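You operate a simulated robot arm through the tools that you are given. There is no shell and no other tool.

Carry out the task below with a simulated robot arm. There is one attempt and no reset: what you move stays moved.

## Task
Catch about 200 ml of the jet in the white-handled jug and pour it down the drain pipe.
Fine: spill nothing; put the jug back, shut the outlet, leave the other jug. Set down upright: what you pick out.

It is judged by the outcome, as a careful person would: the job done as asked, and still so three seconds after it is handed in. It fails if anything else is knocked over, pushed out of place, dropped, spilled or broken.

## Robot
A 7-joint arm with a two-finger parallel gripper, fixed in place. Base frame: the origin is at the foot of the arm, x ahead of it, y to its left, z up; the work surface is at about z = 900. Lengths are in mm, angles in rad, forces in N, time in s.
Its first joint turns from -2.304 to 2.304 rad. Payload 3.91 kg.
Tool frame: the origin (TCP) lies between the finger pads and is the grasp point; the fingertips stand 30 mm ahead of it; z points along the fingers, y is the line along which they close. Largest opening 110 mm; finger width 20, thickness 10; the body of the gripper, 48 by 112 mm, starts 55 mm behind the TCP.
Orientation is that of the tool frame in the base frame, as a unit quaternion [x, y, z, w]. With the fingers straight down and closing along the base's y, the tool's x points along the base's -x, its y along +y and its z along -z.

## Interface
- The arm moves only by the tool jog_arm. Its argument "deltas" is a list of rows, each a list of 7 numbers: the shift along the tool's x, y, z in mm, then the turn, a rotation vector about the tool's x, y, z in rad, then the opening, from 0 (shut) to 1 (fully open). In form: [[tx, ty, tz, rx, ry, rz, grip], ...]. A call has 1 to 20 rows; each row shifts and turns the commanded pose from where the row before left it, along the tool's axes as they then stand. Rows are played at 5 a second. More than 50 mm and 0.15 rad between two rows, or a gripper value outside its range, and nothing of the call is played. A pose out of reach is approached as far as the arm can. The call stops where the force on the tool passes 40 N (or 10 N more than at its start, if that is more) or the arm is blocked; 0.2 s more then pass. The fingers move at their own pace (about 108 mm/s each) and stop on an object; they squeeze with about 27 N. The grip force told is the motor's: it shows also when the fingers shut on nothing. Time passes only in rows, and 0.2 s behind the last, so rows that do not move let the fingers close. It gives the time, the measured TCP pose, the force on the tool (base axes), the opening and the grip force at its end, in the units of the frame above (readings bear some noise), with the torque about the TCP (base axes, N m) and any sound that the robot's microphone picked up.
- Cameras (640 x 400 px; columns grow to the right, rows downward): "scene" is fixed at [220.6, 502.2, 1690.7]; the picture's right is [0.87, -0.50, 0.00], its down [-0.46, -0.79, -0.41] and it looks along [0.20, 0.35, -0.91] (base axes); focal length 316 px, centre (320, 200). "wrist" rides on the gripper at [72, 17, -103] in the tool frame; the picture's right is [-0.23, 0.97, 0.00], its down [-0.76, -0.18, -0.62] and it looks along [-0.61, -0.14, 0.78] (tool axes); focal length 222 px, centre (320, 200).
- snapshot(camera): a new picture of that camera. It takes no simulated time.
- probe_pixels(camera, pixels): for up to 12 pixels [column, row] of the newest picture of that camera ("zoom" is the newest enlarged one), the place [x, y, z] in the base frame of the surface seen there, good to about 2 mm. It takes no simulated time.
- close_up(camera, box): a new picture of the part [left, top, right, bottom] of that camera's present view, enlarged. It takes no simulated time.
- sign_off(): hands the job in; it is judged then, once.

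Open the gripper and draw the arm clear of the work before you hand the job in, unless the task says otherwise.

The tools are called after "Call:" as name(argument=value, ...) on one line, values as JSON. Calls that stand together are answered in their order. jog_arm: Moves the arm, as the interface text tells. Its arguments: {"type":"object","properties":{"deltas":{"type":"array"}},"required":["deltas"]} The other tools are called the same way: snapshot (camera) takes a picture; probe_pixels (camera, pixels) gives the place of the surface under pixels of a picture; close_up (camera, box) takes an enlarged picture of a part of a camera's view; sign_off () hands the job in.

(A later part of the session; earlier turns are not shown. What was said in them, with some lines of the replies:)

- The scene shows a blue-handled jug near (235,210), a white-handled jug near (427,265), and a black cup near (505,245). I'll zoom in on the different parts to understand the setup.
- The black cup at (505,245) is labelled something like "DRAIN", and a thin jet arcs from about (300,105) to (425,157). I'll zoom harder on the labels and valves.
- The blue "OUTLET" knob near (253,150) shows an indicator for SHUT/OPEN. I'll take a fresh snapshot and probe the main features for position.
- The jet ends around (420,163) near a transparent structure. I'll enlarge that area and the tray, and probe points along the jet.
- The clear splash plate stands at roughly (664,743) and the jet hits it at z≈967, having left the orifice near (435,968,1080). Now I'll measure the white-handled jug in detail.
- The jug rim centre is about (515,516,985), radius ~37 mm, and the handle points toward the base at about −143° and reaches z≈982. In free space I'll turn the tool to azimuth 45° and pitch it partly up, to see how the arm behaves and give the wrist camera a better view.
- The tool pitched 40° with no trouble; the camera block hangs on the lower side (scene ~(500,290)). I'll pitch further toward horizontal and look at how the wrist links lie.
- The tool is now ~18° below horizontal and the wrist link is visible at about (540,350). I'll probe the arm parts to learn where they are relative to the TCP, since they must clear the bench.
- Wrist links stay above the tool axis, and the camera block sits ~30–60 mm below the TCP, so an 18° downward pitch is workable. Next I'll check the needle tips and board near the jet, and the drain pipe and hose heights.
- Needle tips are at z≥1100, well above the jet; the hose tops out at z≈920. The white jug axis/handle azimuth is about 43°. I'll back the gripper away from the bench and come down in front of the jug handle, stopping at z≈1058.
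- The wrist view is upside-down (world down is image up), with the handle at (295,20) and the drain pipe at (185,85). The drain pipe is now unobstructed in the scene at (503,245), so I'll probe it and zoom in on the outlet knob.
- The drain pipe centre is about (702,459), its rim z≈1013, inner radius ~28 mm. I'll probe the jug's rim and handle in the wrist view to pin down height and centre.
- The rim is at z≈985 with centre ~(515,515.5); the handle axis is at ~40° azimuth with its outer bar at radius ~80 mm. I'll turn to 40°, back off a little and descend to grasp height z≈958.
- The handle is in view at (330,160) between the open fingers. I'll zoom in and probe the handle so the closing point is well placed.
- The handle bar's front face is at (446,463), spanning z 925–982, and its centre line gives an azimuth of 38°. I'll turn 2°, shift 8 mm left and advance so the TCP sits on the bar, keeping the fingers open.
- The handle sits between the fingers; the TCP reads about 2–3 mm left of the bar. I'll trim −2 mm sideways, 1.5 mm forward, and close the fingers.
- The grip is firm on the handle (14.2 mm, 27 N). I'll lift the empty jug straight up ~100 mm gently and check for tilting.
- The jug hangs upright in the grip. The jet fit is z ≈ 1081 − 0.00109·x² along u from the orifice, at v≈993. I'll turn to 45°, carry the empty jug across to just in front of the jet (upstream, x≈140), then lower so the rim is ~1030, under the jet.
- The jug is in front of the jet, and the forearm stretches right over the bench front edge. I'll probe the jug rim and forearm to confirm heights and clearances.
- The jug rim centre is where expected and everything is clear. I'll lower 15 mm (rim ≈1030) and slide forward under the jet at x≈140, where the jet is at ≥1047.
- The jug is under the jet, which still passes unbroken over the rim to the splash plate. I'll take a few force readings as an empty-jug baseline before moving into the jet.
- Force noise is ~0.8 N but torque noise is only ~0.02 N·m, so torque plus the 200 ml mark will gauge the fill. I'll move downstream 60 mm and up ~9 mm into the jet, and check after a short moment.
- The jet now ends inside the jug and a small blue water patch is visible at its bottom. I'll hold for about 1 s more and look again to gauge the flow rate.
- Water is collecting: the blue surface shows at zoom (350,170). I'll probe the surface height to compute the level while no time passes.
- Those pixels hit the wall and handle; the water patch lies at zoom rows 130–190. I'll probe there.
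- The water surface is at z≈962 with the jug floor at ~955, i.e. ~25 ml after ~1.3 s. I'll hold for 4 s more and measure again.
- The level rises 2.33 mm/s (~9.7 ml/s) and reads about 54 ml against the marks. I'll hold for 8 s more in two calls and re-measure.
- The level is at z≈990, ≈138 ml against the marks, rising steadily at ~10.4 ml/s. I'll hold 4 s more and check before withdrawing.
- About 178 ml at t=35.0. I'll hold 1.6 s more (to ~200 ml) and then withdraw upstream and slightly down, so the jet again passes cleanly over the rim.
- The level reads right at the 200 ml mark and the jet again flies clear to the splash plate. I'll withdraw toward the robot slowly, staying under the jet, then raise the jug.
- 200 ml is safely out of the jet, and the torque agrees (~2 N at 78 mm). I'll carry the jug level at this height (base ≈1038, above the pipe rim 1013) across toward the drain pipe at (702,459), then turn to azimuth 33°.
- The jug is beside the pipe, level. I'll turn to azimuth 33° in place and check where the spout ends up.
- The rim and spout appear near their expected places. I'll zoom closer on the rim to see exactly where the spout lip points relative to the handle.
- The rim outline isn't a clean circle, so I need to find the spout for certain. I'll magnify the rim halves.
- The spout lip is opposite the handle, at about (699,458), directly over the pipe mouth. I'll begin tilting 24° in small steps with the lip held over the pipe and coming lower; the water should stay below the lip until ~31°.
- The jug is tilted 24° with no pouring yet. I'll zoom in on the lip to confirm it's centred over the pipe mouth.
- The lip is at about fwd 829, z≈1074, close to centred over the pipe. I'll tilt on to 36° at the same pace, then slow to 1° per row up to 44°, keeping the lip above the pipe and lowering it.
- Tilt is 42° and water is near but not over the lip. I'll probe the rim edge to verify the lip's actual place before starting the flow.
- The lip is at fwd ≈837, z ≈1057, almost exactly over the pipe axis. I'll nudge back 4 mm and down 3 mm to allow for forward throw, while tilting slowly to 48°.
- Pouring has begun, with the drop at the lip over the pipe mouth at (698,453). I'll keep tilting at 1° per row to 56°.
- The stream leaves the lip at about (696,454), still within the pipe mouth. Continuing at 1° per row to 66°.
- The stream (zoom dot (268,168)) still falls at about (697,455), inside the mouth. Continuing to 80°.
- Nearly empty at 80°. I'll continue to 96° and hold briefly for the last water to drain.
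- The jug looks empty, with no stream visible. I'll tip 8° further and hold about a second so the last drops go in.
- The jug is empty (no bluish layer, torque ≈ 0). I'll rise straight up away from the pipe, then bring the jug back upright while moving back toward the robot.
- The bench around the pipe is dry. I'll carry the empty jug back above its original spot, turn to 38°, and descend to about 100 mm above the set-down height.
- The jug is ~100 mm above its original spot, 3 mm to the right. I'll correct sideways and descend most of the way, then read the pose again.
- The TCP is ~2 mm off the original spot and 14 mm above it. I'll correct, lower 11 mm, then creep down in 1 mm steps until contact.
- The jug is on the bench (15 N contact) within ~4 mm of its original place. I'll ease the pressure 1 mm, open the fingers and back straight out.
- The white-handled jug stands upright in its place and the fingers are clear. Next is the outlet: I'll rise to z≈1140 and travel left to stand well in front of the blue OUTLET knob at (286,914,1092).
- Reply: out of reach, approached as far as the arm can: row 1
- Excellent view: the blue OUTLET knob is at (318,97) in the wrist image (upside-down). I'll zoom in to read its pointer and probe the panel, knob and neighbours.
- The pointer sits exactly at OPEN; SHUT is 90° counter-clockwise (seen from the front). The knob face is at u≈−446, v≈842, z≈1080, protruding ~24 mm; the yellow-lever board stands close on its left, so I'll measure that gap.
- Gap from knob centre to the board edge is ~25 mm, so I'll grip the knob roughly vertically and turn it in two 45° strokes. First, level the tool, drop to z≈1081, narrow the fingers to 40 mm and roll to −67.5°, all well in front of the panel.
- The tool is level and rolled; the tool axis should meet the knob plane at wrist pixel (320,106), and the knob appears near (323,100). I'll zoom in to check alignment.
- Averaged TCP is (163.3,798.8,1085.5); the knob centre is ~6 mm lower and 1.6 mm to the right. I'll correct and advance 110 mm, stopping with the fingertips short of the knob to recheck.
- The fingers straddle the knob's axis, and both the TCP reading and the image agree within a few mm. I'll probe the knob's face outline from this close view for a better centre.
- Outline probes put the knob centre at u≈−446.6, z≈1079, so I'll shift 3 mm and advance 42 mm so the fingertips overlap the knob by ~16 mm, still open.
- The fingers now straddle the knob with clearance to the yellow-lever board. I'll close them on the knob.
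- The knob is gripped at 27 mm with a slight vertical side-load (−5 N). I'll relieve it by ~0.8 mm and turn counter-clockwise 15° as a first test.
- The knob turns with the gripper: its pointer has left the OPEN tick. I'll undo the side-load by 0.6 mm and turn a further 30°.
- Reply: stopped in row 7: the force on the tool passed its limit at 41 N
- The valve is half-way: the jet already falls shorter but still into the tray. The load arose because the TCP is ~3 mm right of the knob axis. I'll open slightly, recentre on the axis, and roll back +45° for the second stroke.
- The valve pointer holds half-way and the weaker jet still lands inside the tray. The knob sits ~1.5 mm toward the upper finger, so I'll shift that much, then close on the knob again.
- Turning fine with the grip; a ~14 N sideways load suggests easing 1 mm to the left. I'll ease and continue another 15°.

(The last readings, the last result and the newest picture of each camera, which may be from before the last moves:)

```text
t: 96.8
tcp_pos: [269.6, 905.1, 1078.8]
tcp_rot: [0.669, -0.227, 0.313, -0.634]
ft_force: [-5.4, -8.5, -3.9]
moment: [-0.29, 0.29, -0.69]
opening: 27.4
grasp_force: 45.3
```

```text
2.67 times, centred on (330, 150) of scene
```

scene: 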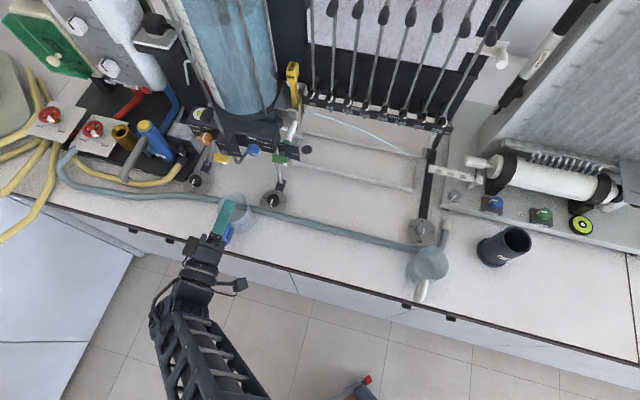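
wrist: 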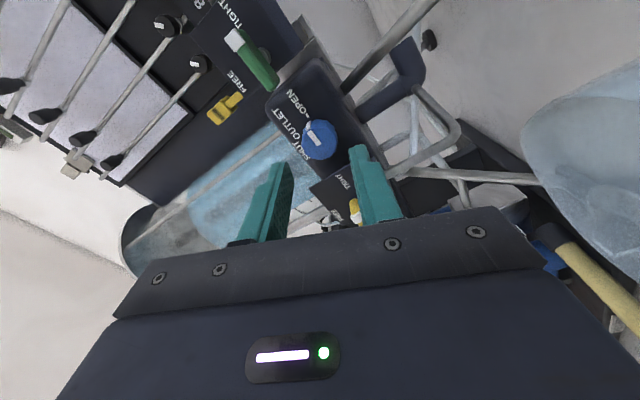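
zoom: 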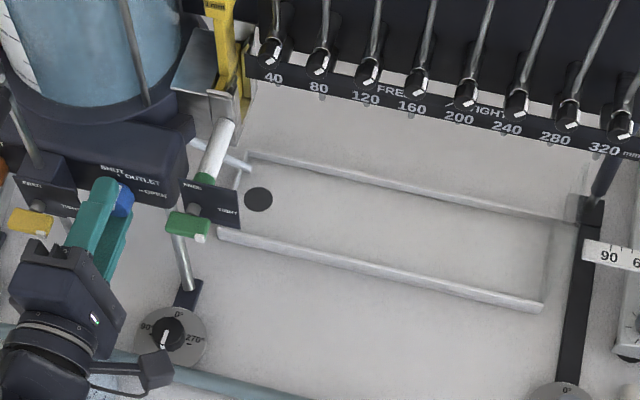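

The jet has stopped. The pointer is still ~15° short of the SHUT mark, so I'll turn the remaining 15°.

Call:
jog_arm(deltas=[[0, 0, 0, 0, 0, -0.0873, 0], [0, 0, 0, 0, 0, -0.0873, 0], [0, 0, 0, 0, 0, -0.0873, 0], [0, 0, 0, 0, 0, 0, 0]])

Call:
close_up(camera="wrist", box=[240, 90, 400, 250])

Call:
close_up(camera="scene", box=[210, 100, 330, 200])

```text
t: 97.8
tcp_pos: [269.7, 904.6, 1079.8]
tcp_rot: [0.693, -0.136, 0.393, -0.588]
ft_force: [-10.5, -19.3, -13.2]
moment: [-0.53, 0.49, -0.2]
opening: 27.5
grasp_force: 45.0
```

```text
2.50 times, centred on (320, 170) of wrist
```

zoom: 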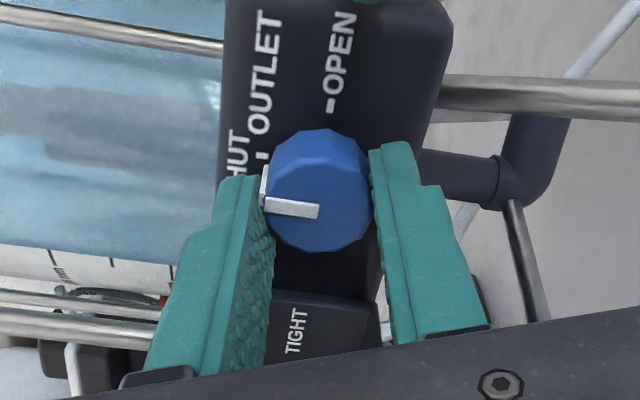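

```text
4.00 times, centred on (270, 150) of scene
```

zoom: 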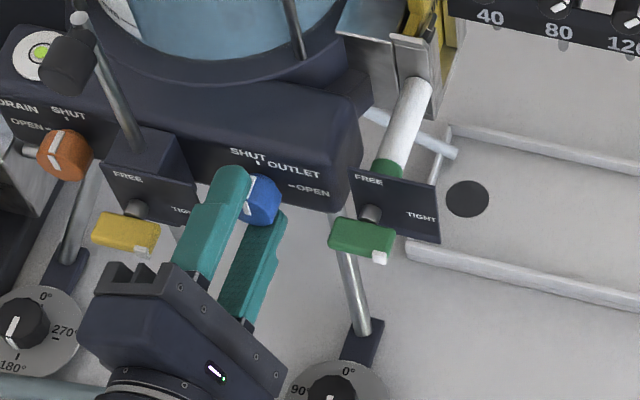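

The pointer looks close to the SHUT tick. I'll open the fingers slightly and back off straight to check the pointer against the mark.

Call:
jog_arm(deltas=[[0, 0, 0, 0, 0, 0, 0.33], [0, 0, 0, 0, 0, 0, 0.33], [0, 0, -20, 0, 0, 0, 0.33], [0, 0, -25, 0, 0, 0, 0.33], [0, 0, -25, 0, 0, 0, 0.33], [0, 0, 0, 0, 0, 0, 0.33]])

Call:
snapshot(camera="wrist")

Call:
close_up(camera="wrist", box=[270, 70, 370, 170])

Call:
close_up(camera="scene", box=[220, 120, 300, 180])

```text
t: 99.2
tcp_pos: [219.5, 853.2, 1077.9]
tcp_rot: [0.693, -0.137, 0.393, -0.589]
ft_force: [-1.0, 0.1, 0.2]
moment: [-0.04, -0.02, -0.01]
opening: 36.5
grasp_force: 0.1
```

```text
taken
```

wrist: 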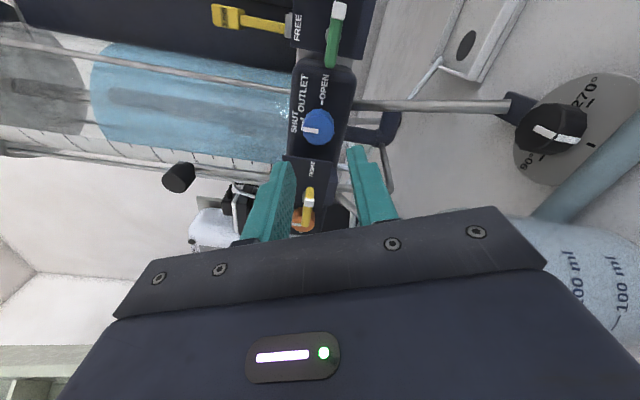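

```text
4.00 times, centred on (320, 120) of wrist
```

zoom: 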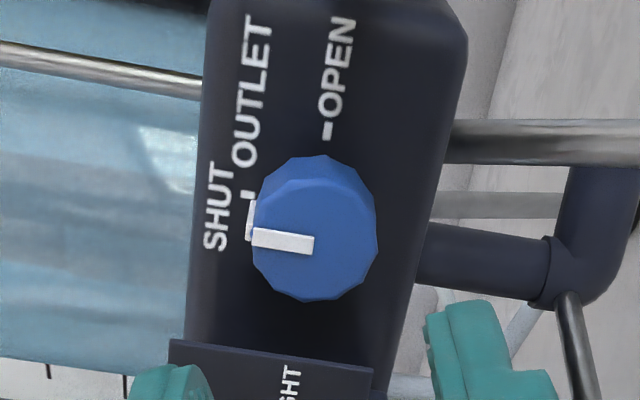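

```text
6.67 times, centred on (260, 150) of scene
```

zoom: 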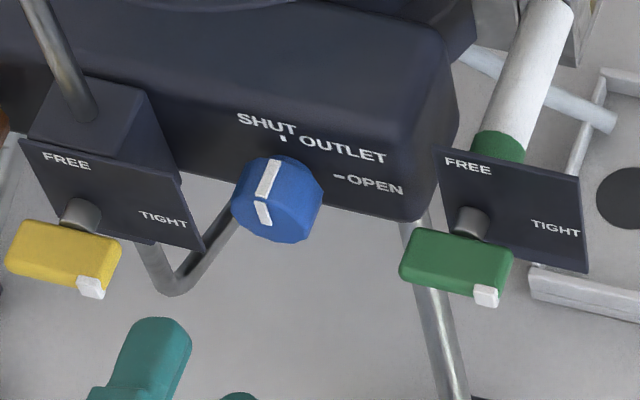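

The pointer is at SHUT and the jet is off. I'll back straight away from the panel, then raise the arm clear of the bench.

Call:
jog_arm(deltas=[[0, 0, -40, 0, 0, 0, 0.6], [0, 0, -40, 0, 0, 0, 0.8], [0, 0, -40, 0, 0, 0, 1], [0, 0, -35, 0, 0, 0, 1], [15.3, -37, 0, 0, 0, 0, 1], [15.3, -37, 0, 0, 0, 0, 1], [15.3, -37, 0, 0, 0, 0, 1], [0, 0, 0, 0, 0, 0, 1]])

Call:
snapshot(camera="scene")

Call:
close_up(camera="scene", box=[380, 170, 540, 310])

Call:
close_up(camera="scene", box=[190, 90, 450, 250])

Call:
close_up(camera="scene", box=[225, 130, 285, 175])

```text
t: 101.0
tcp_pos: [110.7, 744.3, 1196.8]
tcp_rot: [0.692, -0.138, 0.394, -0.588]
ft_force: [-0.3, -1.0, 0.4]
moment: [0.01, -0.03, -0.02]
opening: 109.9
grasp_force: 0.0
```

```text
taken
```

scene: 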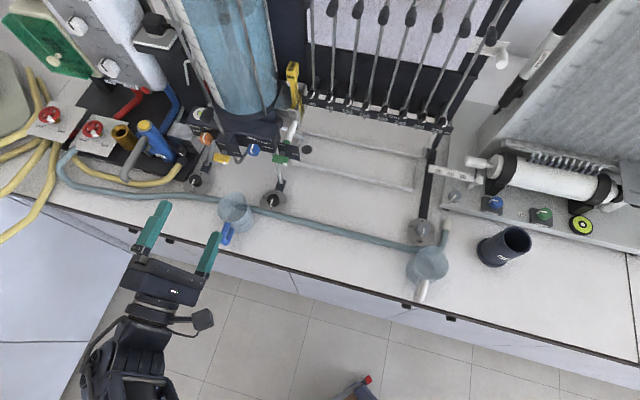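

```text
2.86 times, centred on (460, 240) of scene
```

zoom: 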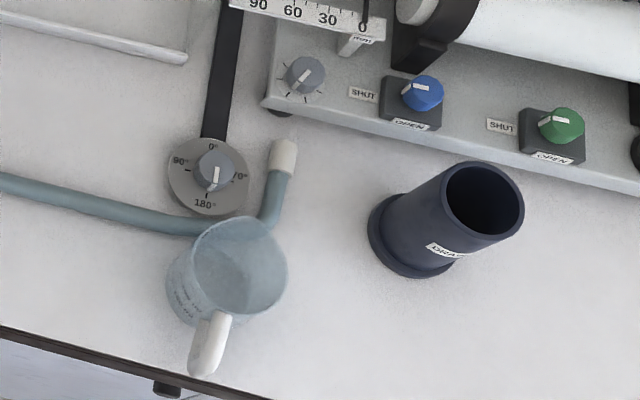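

```text
2.46 times, centred on (320, 170) of scene
```

zoom: 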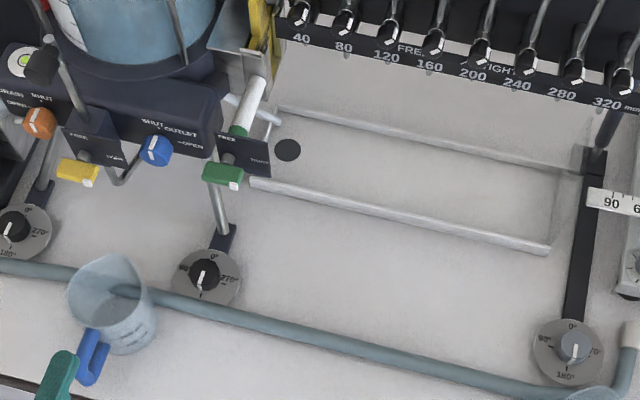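

```text
8.89 times, centred on (255, 152) of scene
```

zoom: 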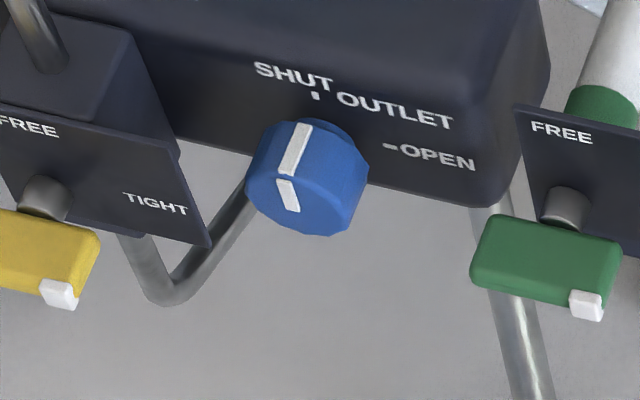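

Everything checks out. The jet is stopped with the OUTLET pointer at SHUT, the white-handled jug is upright, empty and back in place, and the blue-handled jug is untouched. The bench is dry, and the gripper is open and clear, so I'm handing in.

Call:
sign_off()

```text
The job is handed in.
```

I caught about 200 ml of the jet in the white-handled jug, poured it down the drain pipe, and handed the job in. I don't have the judge's result.

- **Catch:** the level read right at the 200 ml mark when I took the jug out of the jet.
- **Pour:** the jug was tipped until it looked empty. I saw no water on the bench around the pipe.
- **Jug:** it is upright at its original place, about 4–5 mm off where it started.
- **Outlet:** I turned the blue OUTLET knob to SHUT, and the jet stopped. While it was closing, the weakening jet still landed in the tray.
- **Other jug:** I did not touch the blue-handled jug.
- **Arm:** the gripper is open and clear of the bench.
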